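You operate a simulated robot arm through the tools that you are given. There is no shell and no other tool. Be economical: measure what you need, move in short steps, check, and stop when the job is done.

You are at the controls of a simulated robot arm. One attempt, no reset.

JOB
Brush the potato in the machine clean; file it in the orange cup.
Fine: a cup of the sample wheel; switch off before you open the hood, shut it again; turn the wheel back to its blank field; the rest ends as it began.
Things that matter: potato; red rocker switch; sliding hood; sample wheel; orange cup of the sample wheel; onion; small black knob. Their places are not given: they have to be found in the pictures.

The check looks at the end state, three seconds after you hand in, the way a careful person would. Anything else that was tipped, shoved, dropped, spilled or broken makes it a failure.

ROBOT AND FRAMES
A 7-joint arm with a two-finger parallel gripper, fixed in place. Base frame: the origin is at the foot of the arm, x ahead of it, y to its left, z up; the work surface is at about z = 900. Readings come in mm, rad, newtons and seconds.
With the tool pointing down near the work surface it reaches from about 240 to 680 mm from the base axis. Its first joint turns from -1.152 to 1.152 rad. Payload 2.4 kg.
The tool frame sits at the grasp point between the pads (the TCP): z along the fingers, y along the line on which they close. The tips reach 30 mm beyond it. The gripper opens to 94 mm. The fingers are 28 mm wide and 10 mm thick; the gripper's body (50 by 96 mm) begins 55 mm behind the TCP.
Orientation is told as [roll, pitch, yaw] about the base's x, y, z axes, in that order, counted from this pose: with the fingers straight down and closing along the base's y, the tool's x points along the base's -x, its y along +y and its z along -z.

CONTROLS
- The arm moves only by the tool send_rows. Its argument "deltas" is a list of rows, each a list of 7 numbers: the shift along the base's x, y, z in units of 40 mm (1.0 is 40 mm), then the turn, a rotation vector about the base's x, y, z in units of 6 degrees (1.0 is 6 degrees), then the finger opening in mm, from 0 to 94. In form: [[tx, ty, tz, wx, wy, wz, grip], ...]. A call has 1 to 12 rows; each row shifts and turns the commanded pose from where the row before left it. A call with a number of a shift or a turn outside -1 to 1 is refused whole. A row lasts 0.2 s, in which the tool goes at most 50 mm and 0.15 rad; a call with a longer step from one row to the next is refused whole, and so is a gripper value outside its range. A pose out of reach is approached as far as the arm can. The call stops where the force on the tool passes 40 N (or 10 N more than at its start, if that is more) or the arm is blocked; 0.2 s more then pass. The fingers move at their own pace (about 153 mm/s each) and stop on an object; they squeeze with about 32 N. The grip force told is the motor's: it shows also when the fingers shut on nothing. Time passes only in rows, and 0.2 s behind the last, so rows that do not move let the fingers close. It gives the time, the measured TCP pose, the force on the tool (base axes), the opening and the grip force at its end, in the units of the frame above (readings bear some noise), and new pictures: "show" is both (left out), scene, wrist or none.
- Cameras (640 x 400 px; columns grow to the right, rows downward): "scene" is fixed at [42.7, 479, 1441.2]; the picture's right is [-0.70, -0.71, 0.00], its down [-0.42, 0.41, -0.81] and it looks along [0.57, -0.57, -0.59] (base axes); focal length 290 px, centre (320, 200). "wrist" rides on the gripper at [-37, 0, -58] in the tool frame; the picture's right is [0.00, -1.00, 0.00], its down [0.97, 0.00, -0.24] and it looks along [0.24, 0.00, 0.97] (tool axes); focal length 218 px, centre (320, 200).
- locate(camera, pixels): for up to 12 pixels [column, row] of the newest picture of that camera ("zoom" is the newest enlarged one), the place [x, y, z] in the base frame of the surface seen there, good to about 3 mm. The clock stands still meanwhile.
- zoom(camera, box): a new picture of the part [left, top, right, bottom] of that camera's present view, enlarged. The clock stands still meanwhile.
- sign_off(): hands the job in; it is judged then, once.

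Go step by step. Measure first, check grasps and placings, and put right what went wrong. The budget is 80 turns and 120 pictures, counting those below and the enlarged ones. Unless the task says otherwise, let go and move clear before handing in, and close with one line.

The tools are called after "Call:" by a JSON object that holds its "fn" and its "kwargs". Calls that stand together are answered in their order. send_rows: Moves the arm, as the interface text tells. Its arguments: {"type":"object","properties":{"deltas":{"type":"array","items":{"type":"array","items":{"type":"number"}}},"show":{"type":"string","enum":["both","scene","wrist","none"]}},"required":["deltas"]} The other tools are called the same way: locate (camera, pixels) gives the place of the surface under pixels of a picture; zoom (camera, box) takes an enlarged picture of a part of a camera's view; sign_off () hands the job in.

At the start:

```text
time: 0.0
tcp_pos: [402.7, 10.4, 1259.1]
ee_rot: [0.001, 0.001, 0.0]
contact_force: [0.6, 0.0, 0.4]
grip_width: 93.8
grip_force: 0.1
```

scene: 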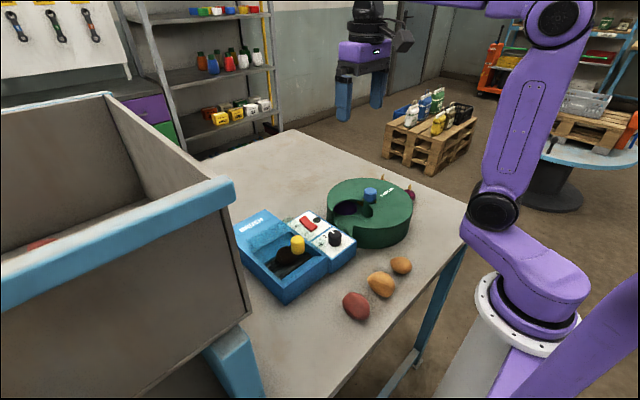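
wrist: 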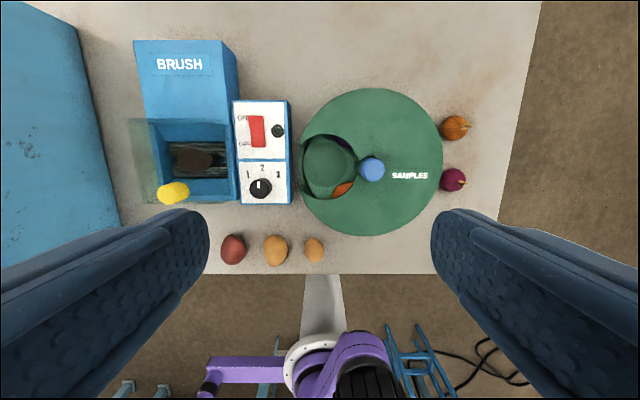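

The wrist view shows the brush machine (col 185,row 120), the panel with red rocker (257,130), the black knob (260,188) and the wheel (370,165). I zoom in on these for details.

Call:
{"fn": "zoom", "kwargs": {"camera": "wrist", "box": [120, 30, 300, 215]}}

Call:
{"fn": "zoom", "kwargs": {"camera": "wrist", "box": [290, 80, 480, 240]}}

Call:
{"fn": "zoom", "kwargs": {"camera": "scene", "box": [220, 160, 430, 330]}}

Call:
{"fn": "locate", "kwargs": {"camera": "wrist", "pixels": [[173, 193], [257, 130], [260, 187], [277, 130], [195, 160], [371, 169], [342, 188], [325, 165], [410, 130], [185, 90], [144, 160], [345, 240]]}}

```text
2.16 times, centred on (210, 122) of wrist
```

zoom: 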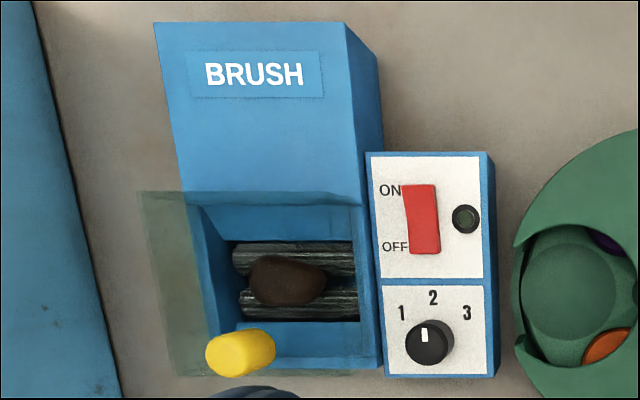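

```text
2.50 times, centred on (385, 160) of wrist
```

zoom: 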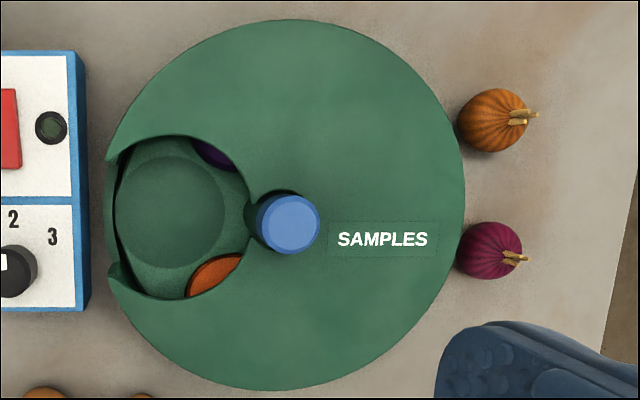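

```text
2.35 times, centred on (325, 245) of scene
```

zoom: 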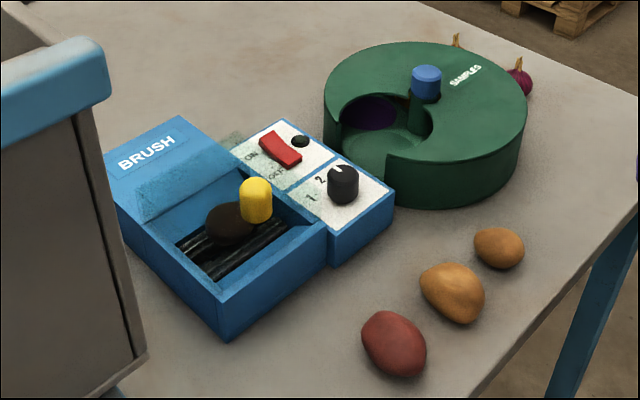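

```text
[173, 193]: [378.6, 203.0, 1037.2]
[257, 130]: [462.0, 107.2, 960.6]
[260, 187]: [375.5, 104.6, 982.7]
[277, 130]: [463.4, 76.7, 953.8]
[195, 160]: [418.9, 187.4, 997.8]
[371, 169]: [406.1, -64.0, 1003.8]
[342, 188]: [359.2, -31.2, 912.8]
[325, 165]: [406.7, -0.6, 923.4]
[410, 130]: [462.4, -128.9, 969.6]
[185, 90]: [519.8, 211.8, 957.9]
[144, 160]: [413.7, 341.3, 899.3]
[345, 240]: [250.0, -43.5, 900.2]
```

The hood appears transparent with a yellow knob (173,193). The blank field is under the wheel's opening and the orange field shows at (342,188). I check the rocker and the hood closer up.

Call:
{"fn": "zoom", "kwargs": {"camera": "scene", "box": [285, 200, 365, 250]}}

Call:
{"fn": "zoom", "kwargs": {"camera": "wrist", "box": [228, 95, 298, 210]}}

Call:
{"fn": "locate", "kwargs": {"camera": "wrist", "pixels": [[257, 118], [257, 124], [257, 136], [257, 144], [240, 110], [240, 150], [165, 128], [145, 190], [200, 200], [230, 190], [320, 165], [350, 160]]}}

Call:
{"fn": "locate", "kwargs": {"camera": "scene", "pixels": [[297, 241], [297, 248], [304, 218], [312, 228], [336, 238], [370, 193], [280, 235], [265, 250], [355, 305], [380, 284], [401, 265], [290, 260]]}}

```text
8.00 times, centred on (325, 225) of scene
```

zoom: 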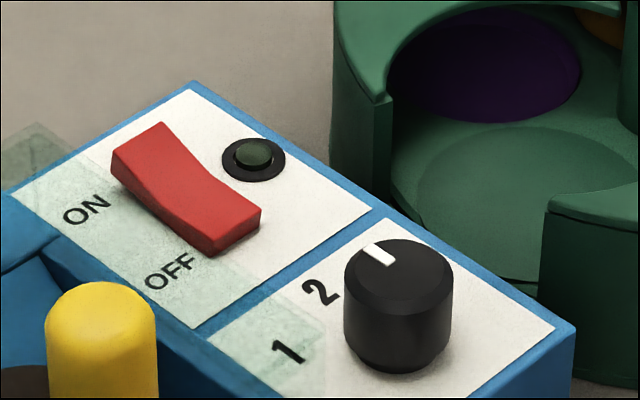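

```text
3.48 times, centred on (263, 152) of wrist
```

zoom: 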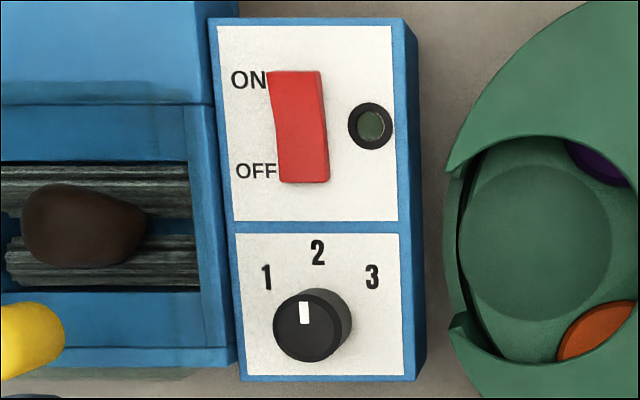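

```text
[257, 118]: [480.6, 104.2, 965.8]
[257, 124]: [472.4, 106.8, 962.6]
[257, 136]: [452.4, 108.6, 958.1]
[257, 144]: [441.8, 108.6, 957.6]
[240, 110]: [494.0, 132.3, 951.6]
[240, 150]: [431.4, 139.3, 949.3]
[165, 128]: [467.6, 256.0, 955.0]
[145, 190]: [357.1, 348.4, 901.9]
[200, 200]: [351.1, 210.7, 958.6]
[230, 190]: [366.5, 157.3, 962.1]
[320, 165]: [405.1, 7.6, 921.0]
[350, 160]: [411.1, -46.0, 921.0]
```

```text
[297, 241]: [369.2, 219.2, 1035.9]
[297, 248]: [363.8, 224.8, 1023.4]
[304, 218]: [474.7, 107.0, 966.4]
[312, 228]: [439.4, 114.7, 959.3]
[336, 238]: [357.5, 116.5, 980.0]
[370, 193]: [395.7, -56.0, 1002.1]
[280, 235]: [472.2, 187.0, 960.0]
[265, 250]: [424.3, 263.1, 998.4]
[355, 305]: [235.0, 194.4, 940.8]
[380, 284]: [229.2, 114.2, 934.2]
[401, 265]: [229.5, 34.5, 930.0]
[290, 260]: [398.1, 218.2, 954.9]
```

The rocker's ON end (478,106) stands high at z≈966, so the machine is off. I move closed fingers above the ON end.

Call:
{"fn": "send_rows", "kwargs": {"deltas": [[0.325, 0.4, -0.95, 0, 0, 0, 60], [0.325, 0.4, -0.95, 0, 0, 0, 30], [0.325, 0.4, -0.95, 0, 0, 0, 0], [0.325, 0.4, -0.95, 0, 0, 0, 0], [0.325, 0.4, -0.95, 0, 0, 0, 0], [0.325, 0.4, -0.95, 0, 0, 0, 0], [0, 0, 0, 0, 0, 0, 0]]}}

```text
time: 1.6
tcp_pos: [479.7, 107.5, 1032.9]
ee_rot: [-0.001, -0.001, 0.0]
contact_force: [0.0, -0.2, -0.1]
grip_width: 0.0
grip_force: 31.8
```

scene: 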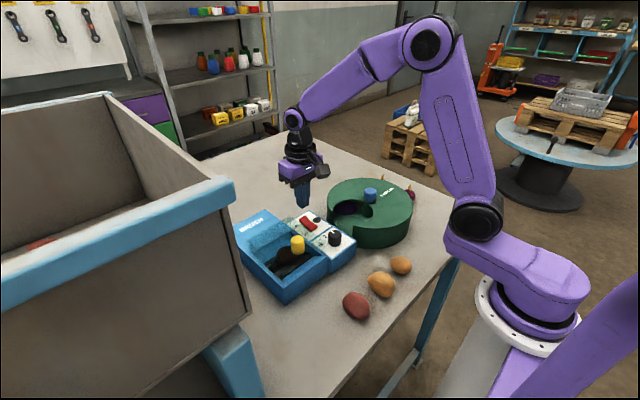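
wrist: 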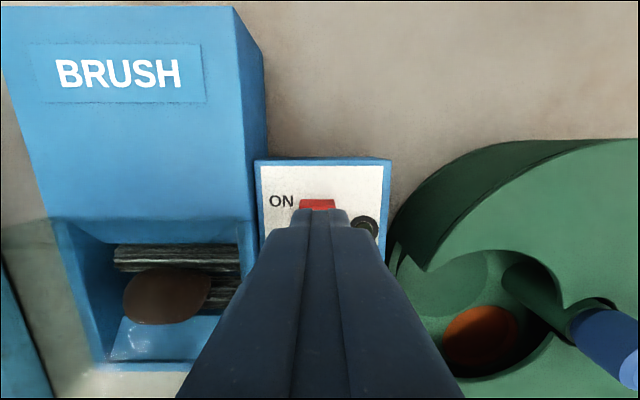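

The fingers sit above the ON end. I press down in small steps.

Call:
{"fn": "send_rows", "kwargs": {"deltas": [[0, 0, -0.4, 0, 0, 0, 0], [0, 0, -0.3, 0, 0, 0, 0], [0, 0, -0.15, 0, 0, 0, 0], [0, 0, -0.1, 0, 0, 0, 0], [0, 0, -0.1, 0, 0, 0, 0], [0, 0, -0.1, 0, 0, 0, 0]], "show": "none"}}

```text
time: 3.0
tcp_pos: [480.0, 105.8, 989.2]
ee_rot: [0.0, 0.0, 0.0]
contact_force: [-6.9, -2.4, 24.3]
grip_width: 0.1
grip_force: 32.1
```

It reads 24 N at TCP z 989. I lift clear and look.

Call:
{"fn": "send_rows", "kwargs": {"deltas": [[0, 0, 0.5, 0, 0, 0, 0], [-0.3, -0.3, 1, 0, 0, 0, 0], [-0.5, -0.5, 1, 0, 0, 0, 0], [-0.8, -0.5, 0.7, 0, 0, 0, 0]]}}

Call:
{"fn": "zoom", "kwargs": {"camera": "scene", "box": [230, 190, 370, 300]}}

```text
time: 4.0
tcp_pos: [418.5, 54.6, 1115.9]
ee_rot: [0.0, 0.001, 0.0]
contact_force: [0.1, -1.2, -0.6]
grip_width: 0.0
grip_force: 32.1
```

scene: 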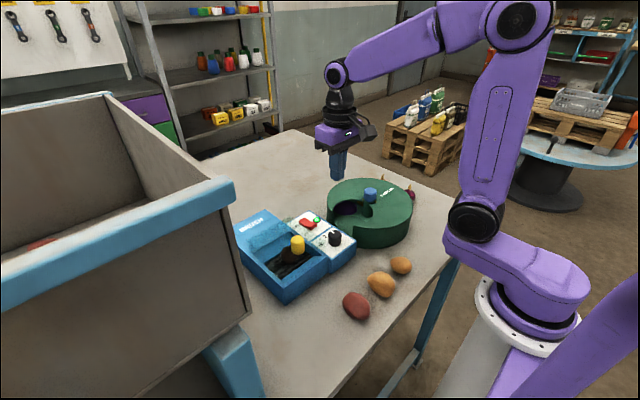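
wrist: 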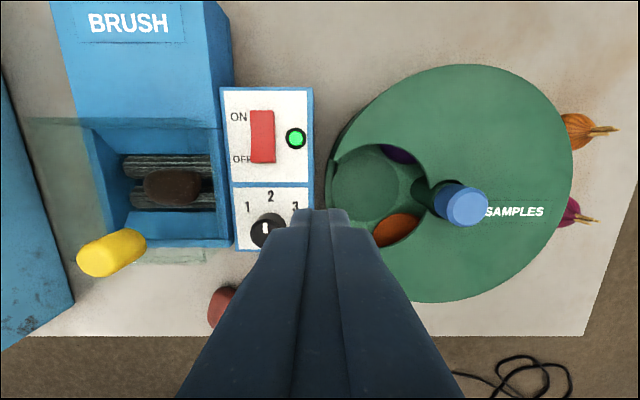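

```text
3.64 times, centred on (300, 245) of scene
```

zoom: 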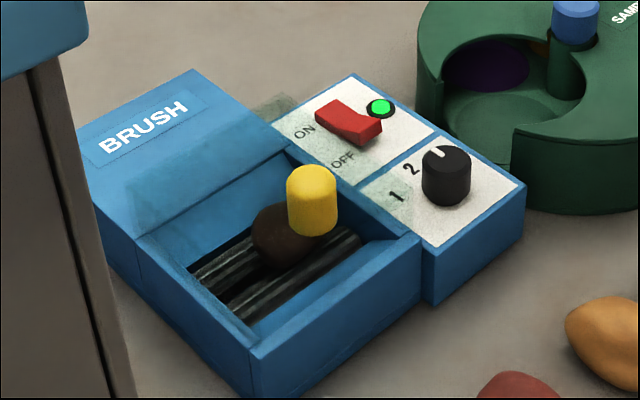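

The lamp at (296,138) is green, so it is running. While it brushes I turn the wheel, and first measure the blue knob (462,205).

Call:
{"fn": "locate", "kwargs": {"camera": "wrist", "pixels": [[467, 207], [450, 207], [484, 207], [467, 190], [467, 222], [440, 200], [500, 250], [396, 230], [400, 152], [370, 185], [110, 255], [135, 245]]}}

Call:
{"fn": "zoom", "kwargs": {"camera": "wrist", "box": [310, 50, 640, 310]}}

```text
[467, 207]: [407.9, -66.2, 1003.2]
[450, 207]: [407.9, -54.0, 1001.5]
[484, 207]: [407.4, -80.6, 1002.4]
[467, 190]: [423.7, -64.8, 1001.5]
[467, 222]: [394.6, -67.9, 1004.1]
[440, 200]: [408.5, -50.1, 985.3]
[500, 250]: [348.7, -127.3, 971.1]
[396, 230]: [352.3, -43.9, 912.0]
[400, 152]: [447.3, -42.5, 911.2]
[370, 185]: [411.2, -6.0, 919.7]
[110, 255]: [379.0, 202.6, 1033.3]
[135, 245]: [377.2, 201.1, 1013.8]
```

```text
1.54 times, centred on (475, 180) of wrist
```

zoom: 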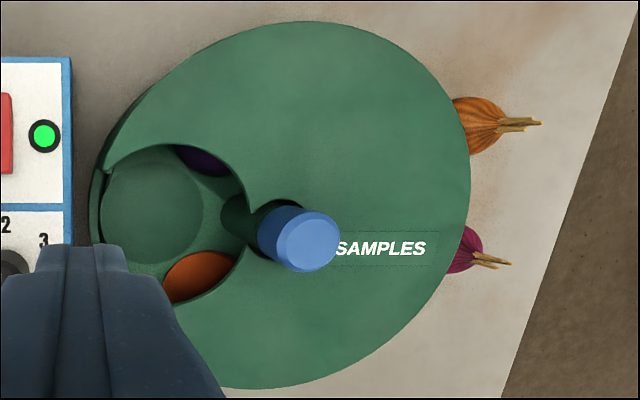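

The knob is centred at (408,-67), top z 1003, and the cover is at 971. I descend with open fingers, then grip.

Call:
{"fn": "send_rows", "kwargs": {"deltas": [[-0.066, -0.76, -0.3, 0, 0, 0, 70], [-0.066, -0.76, -0.3, 0, 0, 0, 70], [-0.066, -0.76, -0.3, 0, 0, 0, 70], [-0.066, -0.76, -0.2, 0, 0, 0, 70], [0, 0, -0.4, 0, 0, 0, 70], [0, 0, -0.7, 0, 0, 0, 70], [0, 0, -0.47, 0, 0, 0, 70], [0, 0, 0, 0, 0, 0, 25], [0, 0, 0, 0, 0, 0, 25], [0, 0, 0, 0, 0, 0, 25]]}}

```text
time: 6.2
tcp_pos: [404.0, -68.2, 1009.0]
ee_rot: [0.001, -0.001, 0.0]
contact_force: [-0.7, -3.3, -6.7]
grip_width: 33.5
grip_force: 44.6
```

scene: 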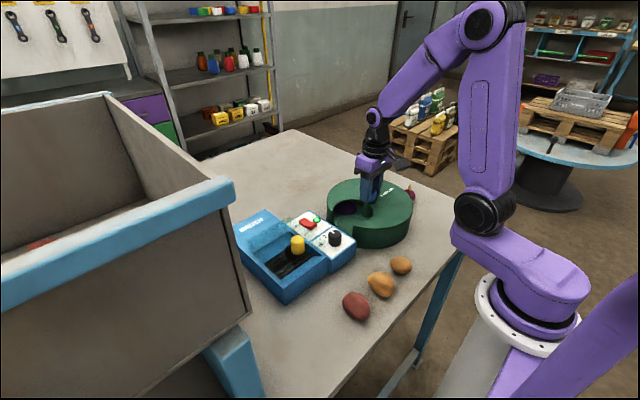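
wrist: 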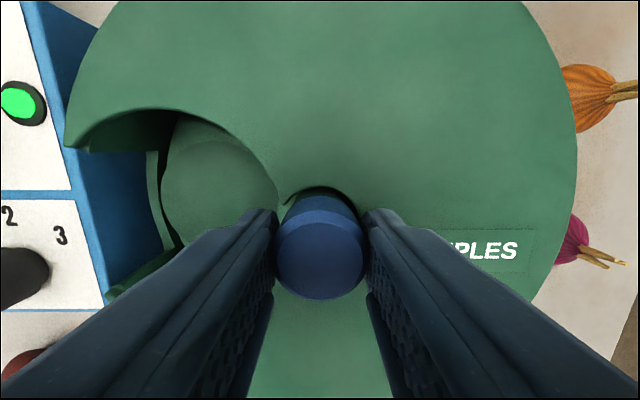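

The grip on the knob holds at 33.5 mm. I turn clockwise seen from above (-z), 36° first.

Call:
{"fn": "send_rows", "kwargs": {"deltas": [[0.05, 0, 0, 0, 0, -1, 25], [0, 0, 0, 0, 0, -1, 25], [0, 0, 0, 0, 0, -1, 25], [0, 0, 0, 0, 0, -1, 25], [0, 0, 0, 0, 0, -1, 25], [0, 0, 0, 0, 0, -1, 25]]}}

Call:
{"fn": "zoom", "kwargs": {"camera": "scene", "box": [230, 160, 430, 300]}}

```text
time: 7.0
tcp_pos: [405.2, -68.2, 1008.7]
ee_rot: [-0.001, 0.006, -0.279]
contact_force: [-7.7, -1.0, 12.2]
grip_width: 33.7
grip_force: 45.4
stopped in row 3: the force on the tool passed its limit (the readings are from after the stop); the commanded pose is now the measured one
```

scene: 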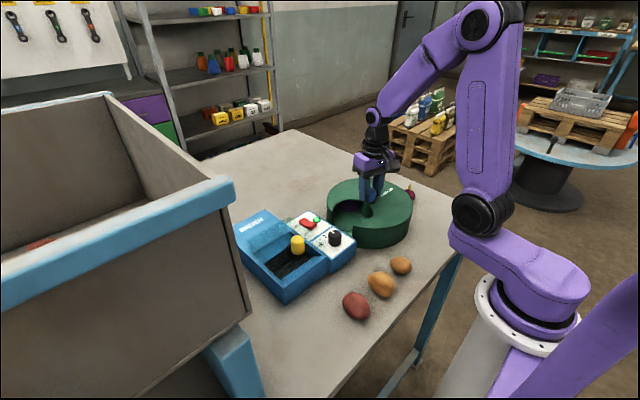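
wrist: 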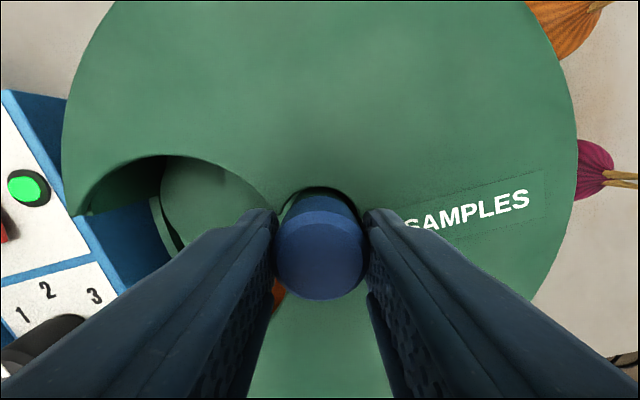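

```text
2.86 times, centred on (330, 230) of scene
```

zoom: 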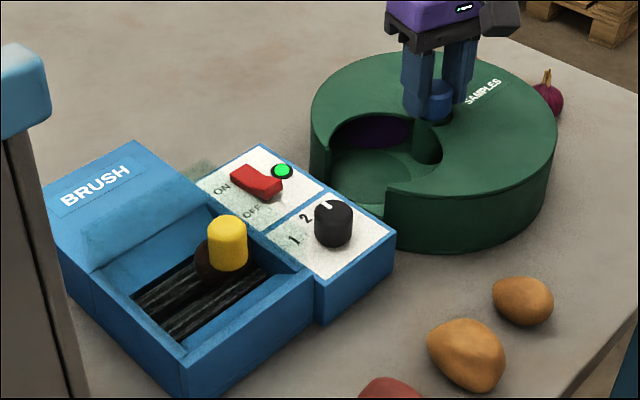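

The turn stopped after 16° on a force limit, and it is unclear whether the wheel moved. I ease on slowly with smaller turn steps.

Call:
{"fn": "send_rows", "kwargs": {"deltas": [[0.05, 0, 0, 0, 0, -0.3, 25], [0, 0, 0, 0, 0, -0.5, 25], [0, 0, 0, 0, 0, -0.5, 25], [0, 0, 0, 0, 0, -0.5, 25], [0, 0, 0, 0, 0, -0.5, 25], [0, 0, 0, 0, 0, -0.5, 25]], "show": "wrist"}}

Call:
{"fn": "zoom", "kwargs": {"camera": "scene", "box": [320, 165, 420, 255]}}

```text
time: 8.4
tcp_pos: [405.6, -68.7, 1009.0]
ee_rot: [-0.003, 0.012, -0.573]
contact_force: [-21.7, -3.3, 8.9]
grip_width: 33.6
grip_force: 45.0
```

wrist: 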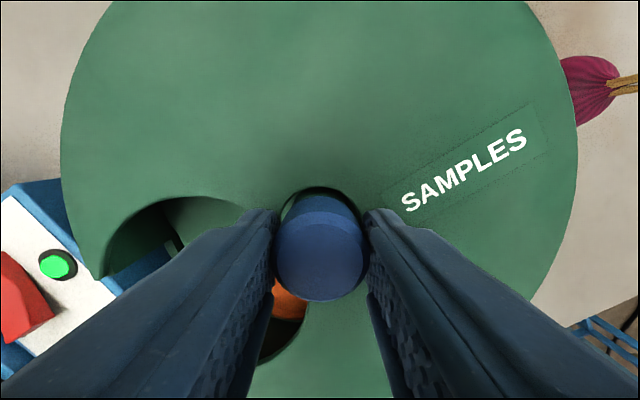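

```text
4.44 times, centred on (370, 210) of scene
```

zoom: 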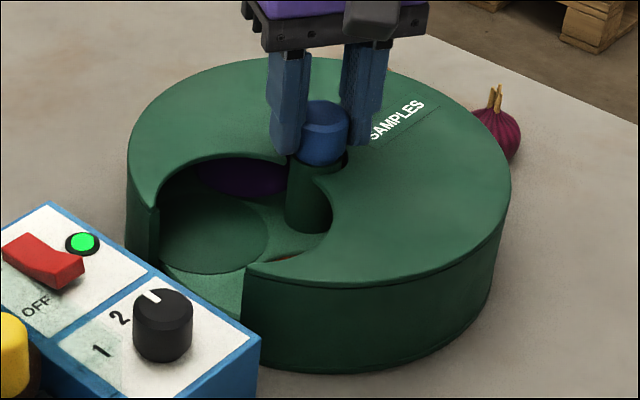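

The purple field seems to shift at the back and orange now shows at (290,300) in the wrist view, so the wheel turns. There is a -22 N side load, so I back off in x a bit and go on turning.

Call:
{"fn": "send_rows", "kwargs": {"deltas": [[-0.07, 0, 0, 0, 0, -0.5, 25], [0, 0, 0, 0, 0, -0.5, 25], [0, 0, 0, 0, 0, -0.5, 25], [0, 0, 0, 0, 0, -0.5, 25], [0, 0, 0, 0, 0, -0.5, 25], [0, 0, 0, 0, 0, -0.5, 25], [0, 0, 0, 0, 0, -0.5, 25], [0, 0, 0, 0, 0, -0.5, 25], [0, 0, 0, 0, 0, -0.5, 25], [0, 0, 0, 0, 0, -0.5, 25], [0, 0, 0, 0, 0, -0.5, 25], [0, 0, 0, 0, 0, -0.5, 25]], "show": "wrist"}}

Call:
{"fn": "zoom", "kwargs": {"camera": "scene", "box": [230, 165, 420, 295]}}

```text
time: 11.0
tcp_pos: [405.5, -68.4, 1009.4]
ee_rot: [-0.002, 0.006, -1.203]
contact_force: [-10.5, -5.2, -8.3]
grip_width: 33.8
grip_force: 44.9
```

wrist: 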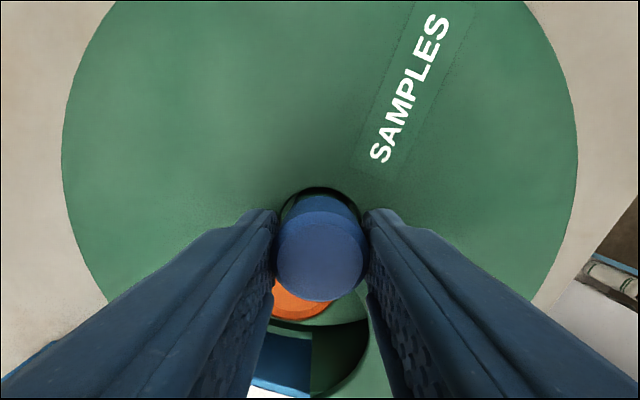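

```text
3.08 times, centred on (325, 230) of scene
```

zoom: 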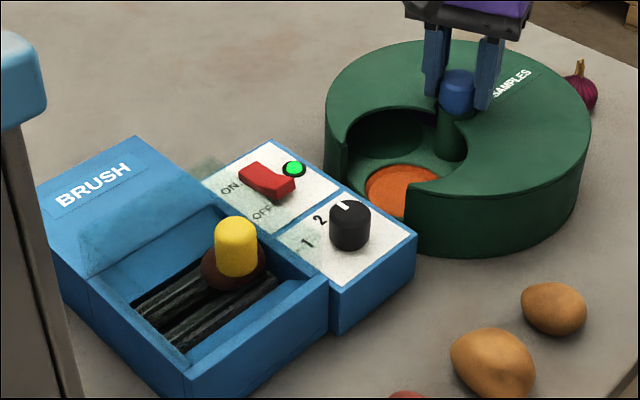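

The orange field is coming into the opening at (400,190) of the zoom, and the potato is getting paler. I turn another 18°.

Call:
{"fn": "send_rows", "kwargs": {"deltas": [[0, 0, 0, 0, 0, -0.5, 25], [0, 0, 0, 0, 0, -0.5, 25], [0, 0, 0, 0, 0, -0.5, 25], [0, 0, 0, 0, 0, -0.5, 25], [0, 0, 0, 0, 0, -0.5, 25], [0, 0, 0, 0, 0, -0.5, 25], [0, 0, 0, 0, 0, 0, 25]], "show": "none"}}

Call:
{"fn": "zoom", "kwargs": {"camera": "scene", "box": [230, 165, 420, 295]}}

```text
time: 12.6
tcp_pos: [405.0, -69.6, 1009.1]
ee_rot: [0.001, 0.006, -1.517]
contact_force: [-9.3, -9.5, 21.5]
grip_width: 33.7
grip_force: 44.6
```

```text
3.08 times, centred on (325, 230) of scene
```

zoom: 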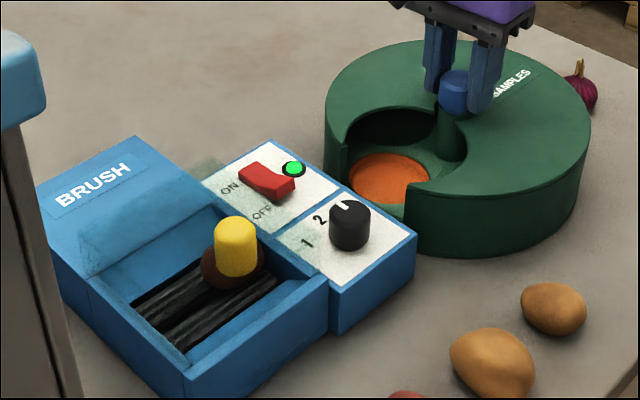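

Orange is now mostly in the opening. I measure its edges.

Call:
{"fn": "locate", "kwargs": {"camera": "zoom", "pixels": [[346, 185], [430, 182], [390, 153], [385, 208], [390, 182], [360, 165], [350, 170], [410, 160]]}}

```text
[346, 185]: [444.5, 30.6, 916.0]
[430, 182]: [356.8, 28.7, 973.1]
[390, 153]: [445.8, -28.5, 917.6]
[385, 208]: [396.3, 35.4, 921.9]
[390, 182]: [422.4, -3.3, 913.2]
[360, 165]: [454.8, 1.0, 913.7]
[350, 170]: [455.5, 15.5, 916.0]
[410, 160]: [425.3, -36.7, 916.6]
```

Orange's centre is near (421,0), while the blank stood at about x=407, so I overshot by ~11°. I turn back a bit.

Call:
{"fn": "send_rows", "kwargs": {"deltas": [[0, 0, 0, 0, 0, 0.5, 25], [0, 0, 0, 0, 0, 0.5, 25], [0, 0, 0, 0, 0, 0.5, 25], [0, 0, 0, 0, 0, 0.3, 25], [0, 0, 0, 0, 0, 0, 25]], "show": "none"}}

Call:
{"fn": "zoom", "kwargs": {"camera": "scene", "box": [230, 165, 420, 295]}}

```text
time: 13.8
tcp_pos: [406.8, -67.9, 1008.7]
ee_rot: [0.0, 0.005, -1.323]
contact_force: [-12.3, -11.0, 29.3]
grip_width: 33.5
grip_force: 44.6
```

```text
3.08 times, centred on (325, 230) of scene
```

zoom: 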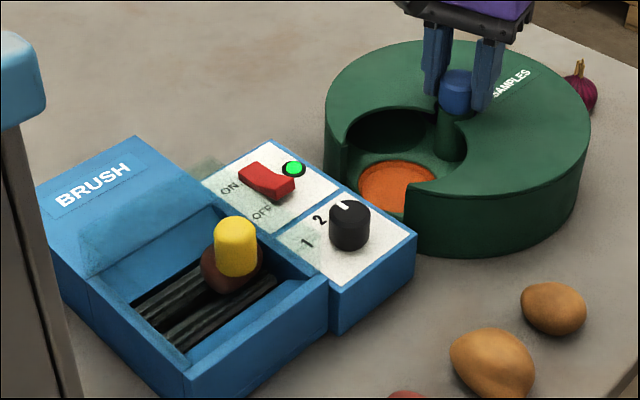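

I release, rise and view the wheel from above while turning the wrist back.

Call:
{"fn": "send_rows", "kwargs": {"deltas": [[0, 0, 0, 0, 0, 0, 60], [0, 0, 0, 0, 0, 0, 70], [0, 0, 0.5, 0, 0, 0, 70], [0, 0, 1, 0, 0, 1, 70], [-0.3, 0.5, 0.8, 0, 0, 1, 70], [-0.3, 0.5, 0.8, 0, 0, 1, 70], [-0.3, 0.5, 0.3, 0, 0, 1, 40], [0, 0, 0, 0, 0, 1, 20], [0, 0, 0, 0, 0, 1, 0], [0, 0, 0, 0, 0, 1, 0], [0, 0, 0, 0, 0, 1, 0]], "show": "none"}}

Call:
{"fn": "send_rows", "kwargs": {"deltas": [[0, 0, 0, 0, 0, 1, 0], [0, 0, 0, 0, 0, 1, 0], [0, 0, 0, 0, 0, 1, 0], [0, 0, 0, 0, 0, 1, 0], [0, 0, 0, 0, 0, 0.63, 0], [0, 0, 0, 0, 0, 0, 0]], "show": "wrist"}}

Call:
{"fn": "zoom", "kwargs": {"camera": "scene", "box": [230, 165, 420, 295]}}

```text
time: 16.2
tcp_pos: [370.5, -7.7, 1146.5]
ee_rot: [-0.002, 0.006, -0.485]
contact_force: [-0.7, 0.9, -0.5]
grip_width: 0.1
grip_force: 32.0
```

```text
time: 17.6
tcp_pos: [368.5, -8.6, 1145.8]
ee_rot: [-0.004, 0.008, -0.001]
contact_force: [-0.1, 0.1, -0.2]
grip_width: 0.0
grip_force: 32.2
```

wrist: 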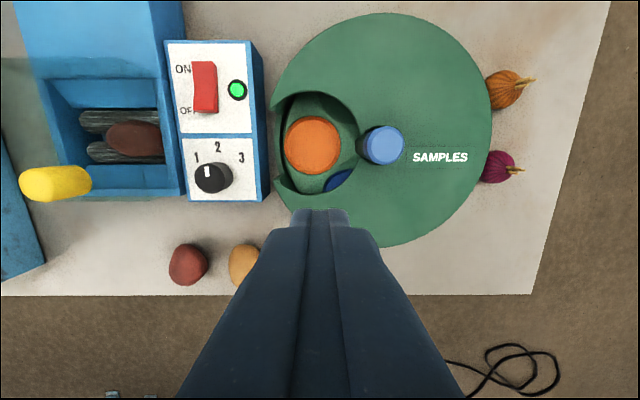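

```text
3.08 times, centred on (325, 230) of scene
```

zoom: 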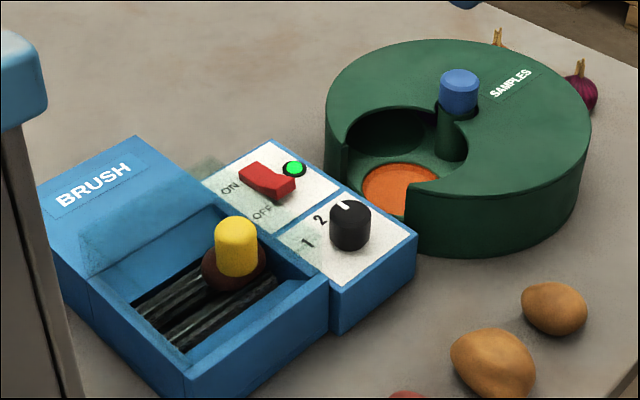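

Orange sits centred in the opening (313,145). I check the potato's cleanness.

Call:
{"fn": "zoom", "kwargs": {"camera": "wrist", "box": [20, 70, 220, 290]}}

Call:
{"fn": "locate", "kwargs": {"camera": "wrist", "pixels": [[313, 145], [290, 145], [338, 145], [313, 120], [313, 170], [270, 110], [276, 180], [60, 175], [45, 80], [130, 138]]}}

```text
1.82 times, centred on (120, 180) of wrist
```

zoom: 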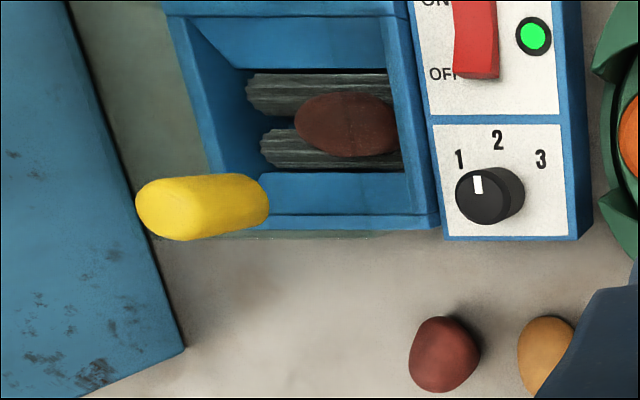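

```text
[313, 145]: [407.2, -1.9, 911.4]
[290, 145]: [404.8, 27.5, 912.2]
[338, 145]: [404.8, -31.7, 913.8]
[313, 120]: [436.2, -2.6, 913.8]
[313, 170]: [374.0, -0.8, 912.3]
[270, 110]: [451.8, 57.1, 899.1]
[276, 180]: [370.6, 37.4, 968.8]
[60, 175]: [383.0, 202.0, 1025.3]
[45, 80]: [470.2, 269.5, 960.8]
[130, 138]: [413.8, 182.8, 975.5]
```

The potato still has a dark layer compared to the clean ones, so I wait some seconds.

Call:
{"fn": "send_rows", "kwargs": {"deltas": [[0, 0, 0, 0, 0, 0, 0], [0, 0, 0, 0, 0, 0, 0], [0, 0, 0, 0, 0, 0, 0], [0, 0, 0, 0, 0, 0, 0], [0, 0, 0, 0, 0, 0, 0], [0, 0, 0, 0, 0, 0, 0], [0, 0, 0, 0, 0, 0, 0], [0, 0, 0, 0, 0, 0, 0], [0, 0, 0, 0, 0, 0, 0], [0, 0, 0, 0, 0, 0, 0], [0, 0, 0, 0, 0, 0, 0], [0, 0, 0, 0, 0, 0, 0]], "show": "none"}}

Call:
{"fn": "send_rows", "kwargs": {"deltas": [[0, 0, 0, 0, 0, 0, 0], [0, 0, 0, 0, 0, 0, 0], [0, 0, 0, 0, 0, 0, 0], [0, 0, 0, 0, 0, 0, 0], [0, 0, 0, 0, 0, 0, 0], [0, 0, 0, 0, 0, 0, 0], [0, 0, 0, 0, 0, 0, 0], [0, 0, 0, 0, 0, 0, 0], [0, 0, 0, 0, 0, 0, 0], [0, 0, 0, 0, 0, 0, 0], [0, 0, 0, 0, 0, 0, 0], [0, 0, 0, 0, 0, 0, 0]], "show": "none"}}

Call:
{"fn": "zoom", "kwargs": {"camera": "wrist", "box": [20, 70, 220, 290]}}

```text
time: 20.2
tcp_pos: [368.6, -9.0, 1144.8]
ee_rot: [-0.002, 0.007, -0.004]
contact_force: [-0.5, -0.5, -0.2]
grip_width: 0.1
grip_force: 31.8
```

```text
time: 22.8
tcp_pos: [369.3, -9.5, 1145.1]
ee_rot: [-0.002, 0.007, -0.003]
contact_force: [-0.1, -0.6, -0.6]
grip_width: 0.2
grip_force: 32.5
```

```text
1.82 times, centred on (120, 180) of wrist
```

zoom: 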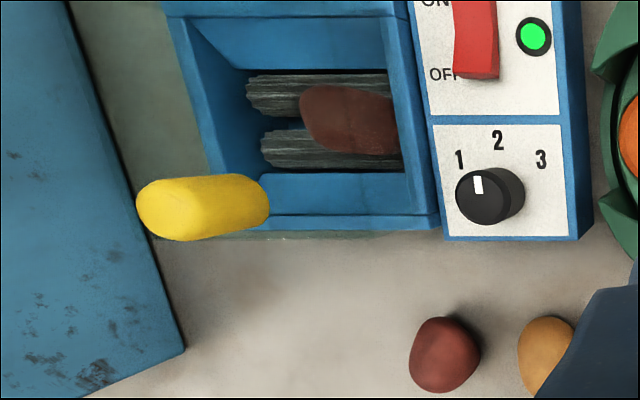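

It is getting redder, approaching the clean red potato. I wait further.

Call:
{"fn": "send_rows", "kwargs": {"deltas": [[0, 0, 0, 0, 0, 0, 0], [0, 0, 0, 0, 0, 0, 0], [0, 0, 0, 0, 0, 0, 0], [0, 0, 0, 0, 0, 0, 0], [0, 0, 0, 0, 0, 0, 0], [0, 0, 0, 0, 0, 0, 0], [0, 0, 0, 0, 0, 0, 0], [0, 0, 0, 0, 0, 0, 0], [0, 0, 0, 0, 0, 0, 0], [0, 0, 0, 0, 0, 0, 0], [0, 0, 0, 0, 0, 0, 0], [0, 0, 0, 0, 0, 0, 0]], "show": "none"}}

Call:
{"fn": "send_rows", "kwargs": {"deltas": [[0, 0, 0, 0, 0, 0, 0], [0, 0, 0, 0, 0, 0, 0], [0, 0, 0, 0, 0, 0, 0], [0, 0, 0, 0, 0, 0, 0], [0, 0, 0, 0, 0, 0, 0], [0, 0, 0, 0, 0, 0, 0], [0, 0, 0, 0, 0, 0, 0], [0, 0, 0, 0, 0, 0, 0], [0, 0, 0, 0, 0, 0, 0], [0, 0, 0, 0, 0, 0, 0], [0, 0, 0, 0, 0, 0, 0], [0, 0, 0, 0, 0, 0, 0]], "show": "none"}}

Call:
{"fn": "send_rows", "kwargs": {"deltas": [[0, 0, 0, 0, 0, 0, 0], [0, 0, 0, 0, 0, 0, 0], [0, 0, 0, 0, 0, 0, 0], [0, 0, 0, 0, 0, 0, 0], [0, 0, 0, 0, 0, 0, 0], [0, 0, 0, 0, 0, 0, 0], [0, 0, 0, 0, 0, 0, 0], [0, 0, 0, 0, 0, 0, 0], [0, 0, 0, 0, 0, 0, 0], [0, 0, 0, 0, 0, 0, 0], [0, 0, 0, 0, 0, 0, 0], [0, 0, 0, 0, 0, 0, 0]], "show": "none"}}

Call:
{"fn": "zoom", "kwargs": {"camera": "wrist", "box": [20, 70, 220, 290]}}

```text
time: 25.4
tcp_pos: [368.2, -8.4, 1144.8]
ee_rot: [-0.001, 0.007, -0.003]
contact_force: [0.2, 0.7, 0.0]
grip_width: 0.0
grip_force: 32.2
```

```text
time: 28.0
tcp_pos: [369.0, -8.1, 1144.7]
ee_rot: [0.0, 0.007, -0.003]
contact_force: [-0.2, 0.1, -1.0]
grip_width: 0.3
grip_force: 32.1
```

```text
time: 30.6
tcp_pos: [369.9, -8.0, 1146.1]
ee_rot: [-0.003, 0.008, -0.003]
contact_force: [0.0, 0.0, 0.0]
grip_width: 0.1
grip_force: 32.0
```

```text
1.82 times, centred on (120, 180) of wrist
```

zoom: 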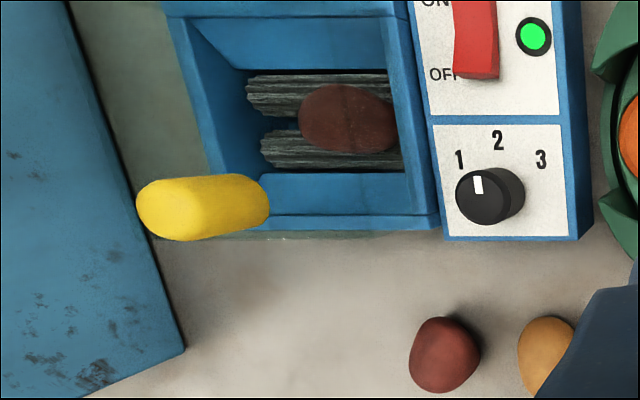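

It changed little between 22.8 s and 30.6 s and looks clean. I go and press the OFF end at (443,107).

Call:
{"fn": "send_rows", "kwargs": {"deltas": [[0.4625, 0.722, -0.72, 0, 0, 0, 0], [0.4625, 0.722, -0.72, 0, 0, 0, 0], [0.4625, 0.722, -0.72, 0, 0, 0, 0], [0.4625, 0.722, -0.72, 0, 0, 0, 0], [0, 0, 0, 0, 0, 0, 0], [0, 0, -0.4, 0, 0, 0, 0], [0, 0, -0.3, 0, 0, 0, 0], [0, 0, -0.12, 0, 0, 0, 0], [0, 0, -0.1, 0, 0, 0, 0], [0, 0, -0.1, 0, 0, 0, 0]], "show": "none"}}

Call:
{"fn": "zoom", "kwargs": {"camera": "scene", "box": [230, 190, 370, 300]}}

```text
time: 32.8
tcp_pos: [442.7, 107.1, 988.5]
ee_rot: [0.0, 0.005, -0.005]
contact_force: [0.5, 0.3, 0.0]
grip_width: 0.1
grip_force: 31.9
```

```text
3.64 times, centred on (300, 245) of scene
```

zoom: 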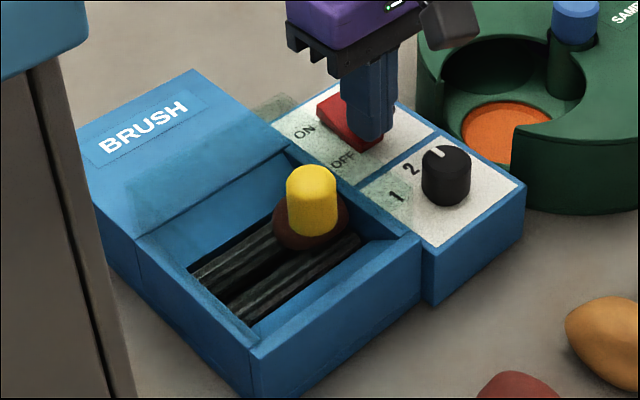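

Force is back to zero, so the rocker may have snapped. I lift and check the lamp.

Call:
{"fn": "send_rows", "kwargs": {"deltas": [[0, 0, 0.8, 0, 0, 0, 0], [-0.5, 0.5, 0.9, 0, 0, 0, 20], [-0.6, 0.7, 0.7, 0, 0, 0, 60], [-0.5, 0.7, 0.5, 0, 0, 0, 70], [0, 0, 0, 0, 0, 0, 70]]}}

Call:
{"fn": "zoom", "kwargs": {"camera": "scene", "box": [230, 190, 370, 300]}}

```text
time: 34.0
tcp_pos: [379.9, 186.1, 1105.3]
ee_rot: [-0.002, 0.007, -0.003]
contact_force: [0.4, 0.2, 0.2]
grip_width: 69.8
grip_force: 0.1
```

scene: 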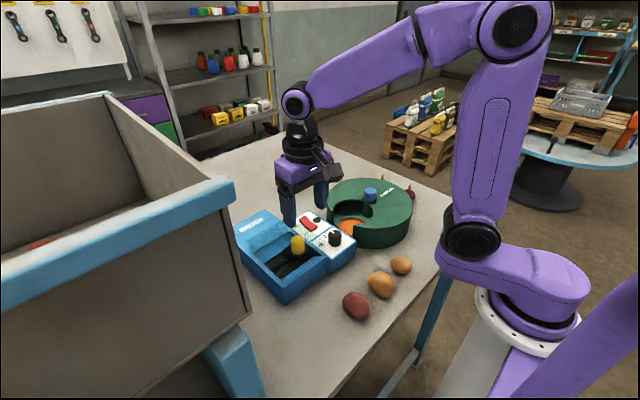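
wrist: 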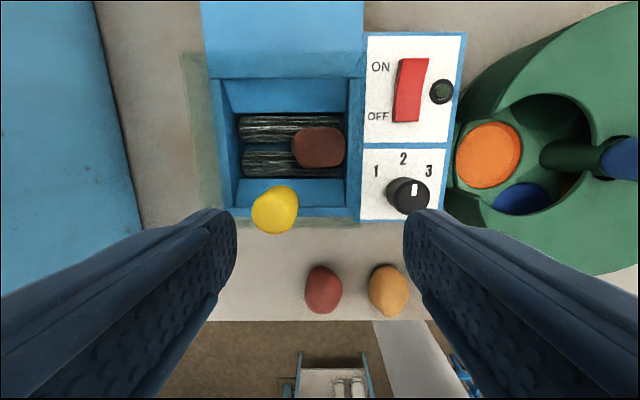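

```text
3.64 times, centred on (300, 245) of scene
```

zoom: 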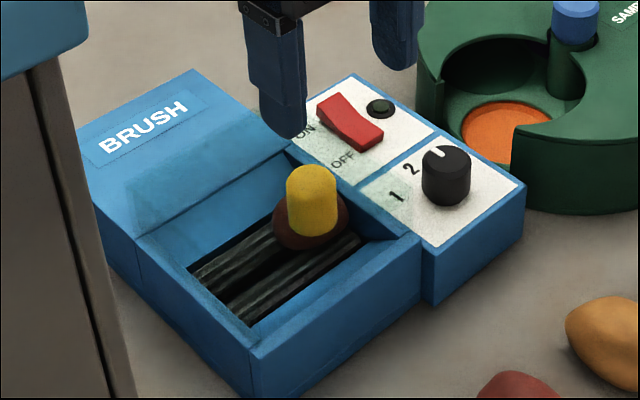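

The lamp is off. I measure the hood's knob and edges, and look at the potato.

Call:
{"fn": "zoom", "kwargs": {"camera": "wrist", "box": [180, 40, 380, 320]}}

Call:
{"fn": "locate", "kwargs": {"camera": "wrist", "pixels": [[275, 215], [263, 215], [292, 210], [275, 232], [278, 192], [190, 60], [190, 215], [215, 220], [300, 222], [318, 147], [350, 222], [230, 60]]}}

```text
1.43 times, centred on (280, 180) of wrist
```

zoom: 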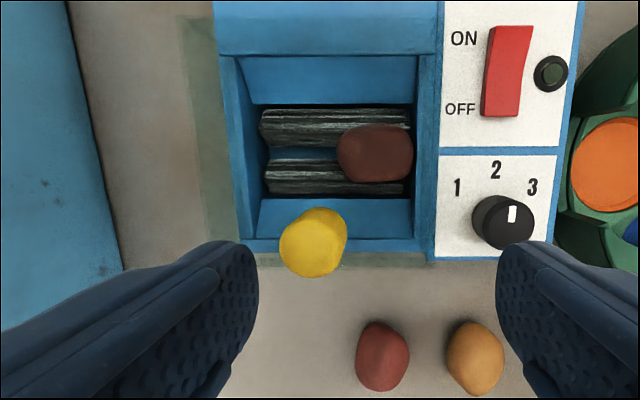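

```text
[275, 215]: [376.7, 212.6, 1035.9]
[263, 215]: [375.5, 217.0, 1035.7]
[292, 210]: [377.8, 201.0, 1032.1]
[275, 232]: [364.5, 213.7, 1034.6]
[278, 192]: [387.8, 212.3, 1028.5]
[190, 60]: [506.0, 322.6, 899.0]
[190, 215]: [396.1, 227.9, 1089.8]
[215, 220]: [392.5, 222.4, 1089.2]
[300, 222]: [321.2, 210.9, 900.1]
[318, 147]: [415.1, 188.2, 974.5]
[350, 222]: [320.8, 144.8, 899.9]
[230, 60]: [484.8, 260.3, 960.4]
```

The hood knob's axis is about (376,209), top 1036. I grip it.

Call:
{"fn": "send_rows", "kwargs": {"deltas": [[-0.1, 0.57, -0.3, 0, 0, 0, 60], [0, 0, -0.5, 0, 0, 0, 60], [0, 0, -0.6, 0, 0, 0, 60], [0, 0, -0.3, 0, 0, 0, 60], [0, 0, 0, 0, 0, 0, 60], [0, 0, 0, 0, 0, 0, 20], [0, 0, 0, 0, 0, 0, 20], [0, 0, 0, 0, 0, 0, 20]]}}

```text
time: 35.8
tcp_pos: [376.4, 209.7, 1037.2]
ee_rot: [0.003, 0.003, -0.001]
contact_force: [-0.6, 31.2, -4.0]
grip_width: 37.7
grip_force: 15.1
```

scene: 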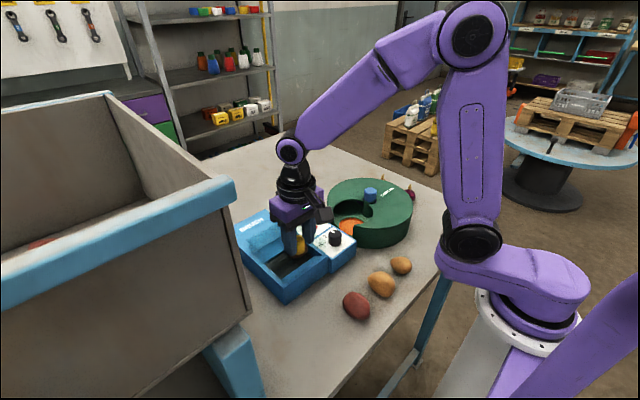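
wrist: 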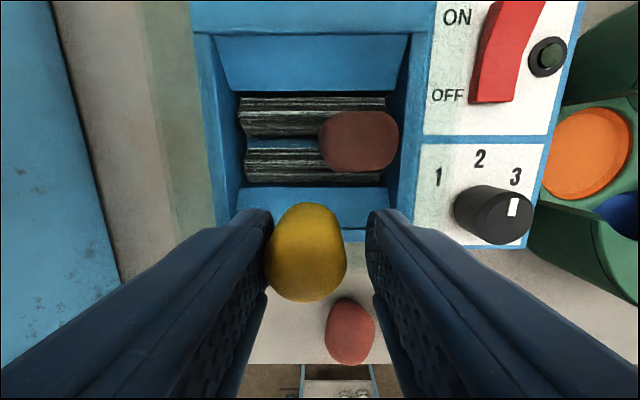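

Only the left finger touches, because the knob is ~5 mm further to +y. I open, shift and close again.

Call:
{"fn": "send_rows", "kwargs": {"deltas": [[0, 0, 0, 0, 0, 0, 55], [0, 0.14, 0, 0, 0, 0, 55], [0, 0, 0, 0, 0, 0, 20], [0, 0, 0, 0, 0, 0, 20], [0, 0, 0, 0, 0, 0, 20]], "show": "wrist"}}

```text
time: 37.0
tcp_pos: [373.8, 215.5, 1035.5]
ee_rot: [0.001, 0.005, -0.001]
contact_force: [-0.1, 31.5, -12.4]
grip_width: 27.4
grip_force: 44.7
```

wrist: 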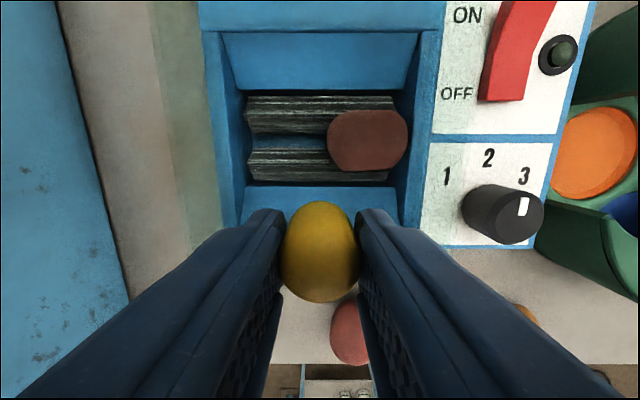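

The knob is gripped (27.4 mm) with a residual +y load. I relieve it a little and slide +x.

Call:
{"fn": "send_rows", "kwargs": {"deltas": [[0, 0.06, 0, 0, 0, 0, 20], [0.2, 0, 0, 0, 0, 0, 20], [0.3, 0, 0, 0, 0, 0, 20], [0.3, 0, 0, 0, 0, 0, 20], [0.3, 0, 0, 0, 0, 0, 20]]}}

```text
time: 38.2
tcp_pos: [420.2, 214.3, 1035.8]
ee_rot: [-0.003, 0.007, -0.004]
contact_force: [-1.0, 13.9, -4.7]
grip_width: 27.4
grip_force: 45.7
```

scene: 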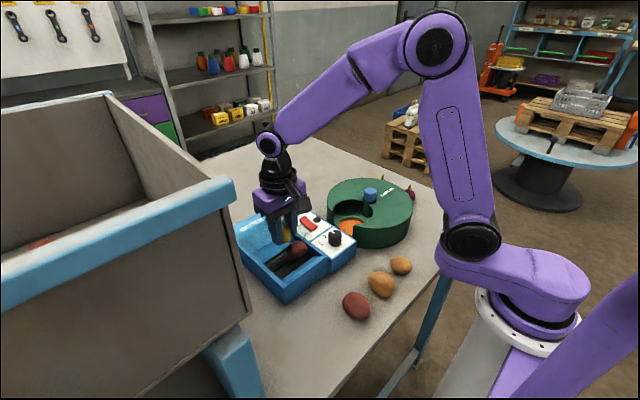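
wrist: 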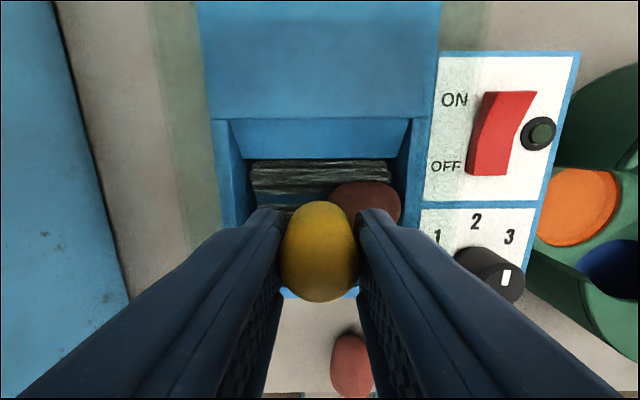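

The hood slides freely. I go on sliding.

Call:
{"fn": "send_rows", "kwargs": {"deltas": [[0.4, 0, 0, 0, 0, 0, 20], [0.4, 0, 0, 0, 0, 0, 20], [0.4, 0, 0, 0, 0, 0, 20], [0.4, 0, 0, 0, 0, 0, 20], [0.3, 0, 0, 0, 0, 0, 20], [0.2, 0, 0, 0, 0, 0, 20], [0.2, 0, 0, 0, 0, 0, 20]]}}

```text
time: 39.4
tcp_pos: [486.3, 214.7, 1035.6]
ee_rot: [-0.007, 0.033, -0.002]
contact_force: [-11.5, -3.8, 8.8]
grip_width: 27.8
grip_force: 44.5
stopped in row 6: the force on the tool passed its limit (the readings are from after the stop); the commanded pose is now the measured one
```

scene: 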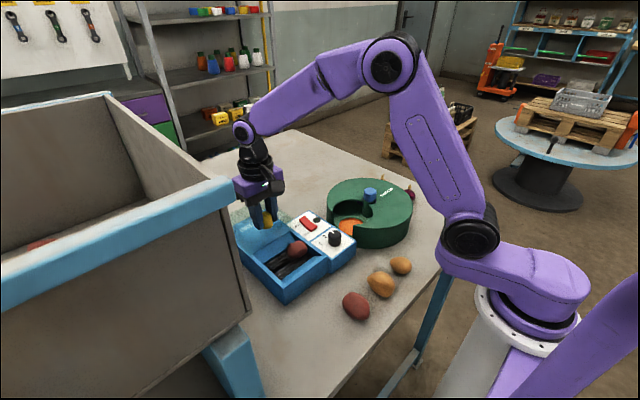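
wrist: 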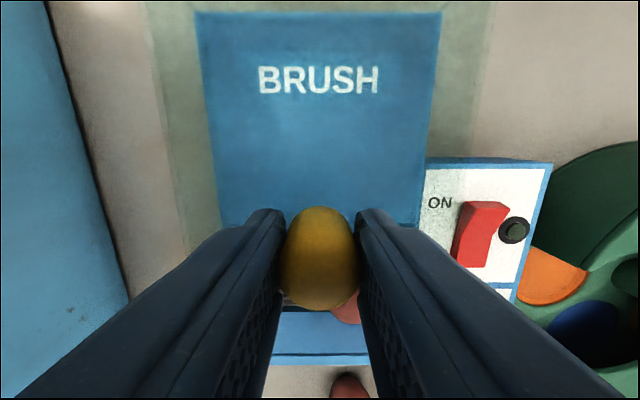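

The hood hit its end stop after 112 mm and the potato is uncovered. I release, rise and look from above.

Call:
{"fn": "send_rows", "kwargs": {"deltas": [[0, 0, 0, 0, 0, 0, 50], [0, 0, 0, 0, 0, 0, 60], [0, 0, 0.5, 0, 0, 0, 60], [0, 0, 1, 0, 0, 0, 80], [-0.7, -0.2, 0.8, 0, 0, 0, 90], [-0.8, -0.3, 0.3, 0, 0, 0, 90], [-0.8, -0.3, 0, 0, 0, 0, 90], [-0.3, 0, 0, 0, 0, 0, 90]]}}

Call:
{"fn": "zoom", "kwargs": {"camera": "wrist", "box": [200, 30, 440, 230]}}

Call:
{"fn": "zoom", "kwargs": {"camera": "scene", "box": [230, 190, 370, 300]}}

```text
time: 41.2
tcp_pos: [382.0, 184.2, 1137.9]
ee_rot: [-0.008, 0.028, -0.001]
contact_force: [0.2, -0.3, -0.2]
grip_width: 89.8
grip_force: 0.0
```

scene: 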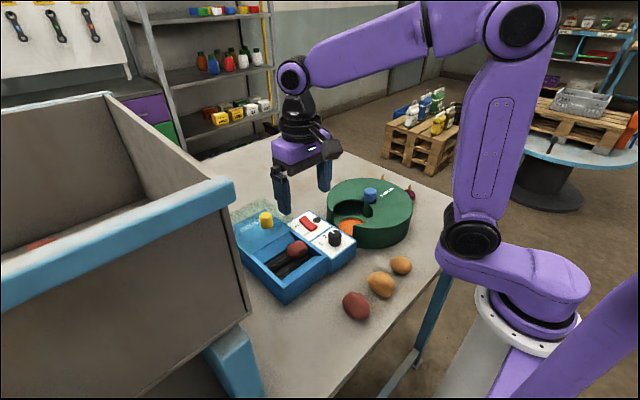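
wrist: 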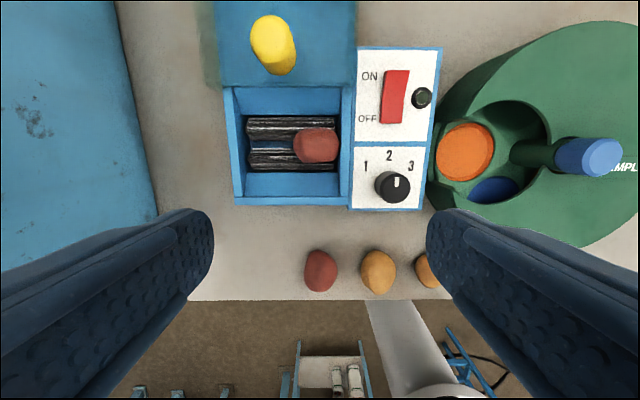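

```text
2.00 times, centred on (320, 130) of wrist
```

zoom: 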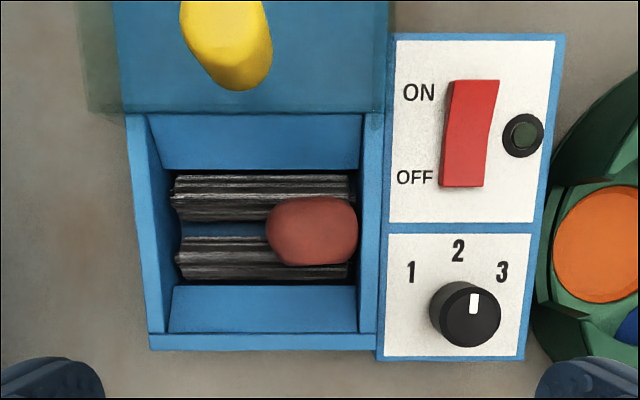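

```text
3.64 times, centred on (300, 245) of scene
```

zoom: 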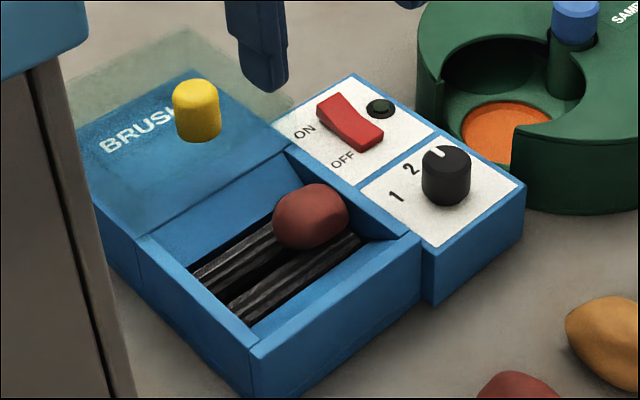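

The potato is clean and uniformly red. It rests near the right chamber wall, so I'll grip along x. I measure it first.

Call:
{"fn": "locate", "kwargs": {"camera": "zoom", "pixels": [[307, 197], [295, 215], [323, 210], [308, 247], [310, 215], [347, 220]]}}

Call:
{"fn": "locate", "kwargs": {"camera": "wrist", "pixels": [[315, 145], [315, 129], [315, 160], [294, 146], [337, 146], [265, 118], [265, 138], [265, 155], [290, 100], [290, 180], [341, 150], [246, 150]]}}

```text
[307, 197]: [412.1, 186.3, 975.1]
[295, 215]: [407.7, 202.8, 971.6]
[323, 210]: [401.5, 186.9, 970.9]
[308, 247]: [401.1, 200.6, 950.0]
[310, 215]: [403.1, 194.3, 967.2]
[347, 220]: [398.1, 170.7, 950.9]
```

```text
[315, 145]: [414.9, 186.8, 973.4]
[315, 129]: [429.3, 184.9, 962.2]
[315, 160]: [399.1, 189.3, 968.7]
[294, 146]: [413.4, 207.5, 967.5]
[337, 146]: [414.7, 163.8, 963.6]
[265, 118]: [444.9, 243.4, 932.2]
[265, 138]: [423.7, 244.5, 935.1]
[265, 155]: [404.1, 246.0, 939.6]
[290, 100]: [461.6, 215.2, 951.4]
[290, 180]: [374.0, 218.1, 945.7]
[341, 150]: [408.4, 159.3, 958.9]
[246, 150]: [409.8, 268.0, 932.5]
```

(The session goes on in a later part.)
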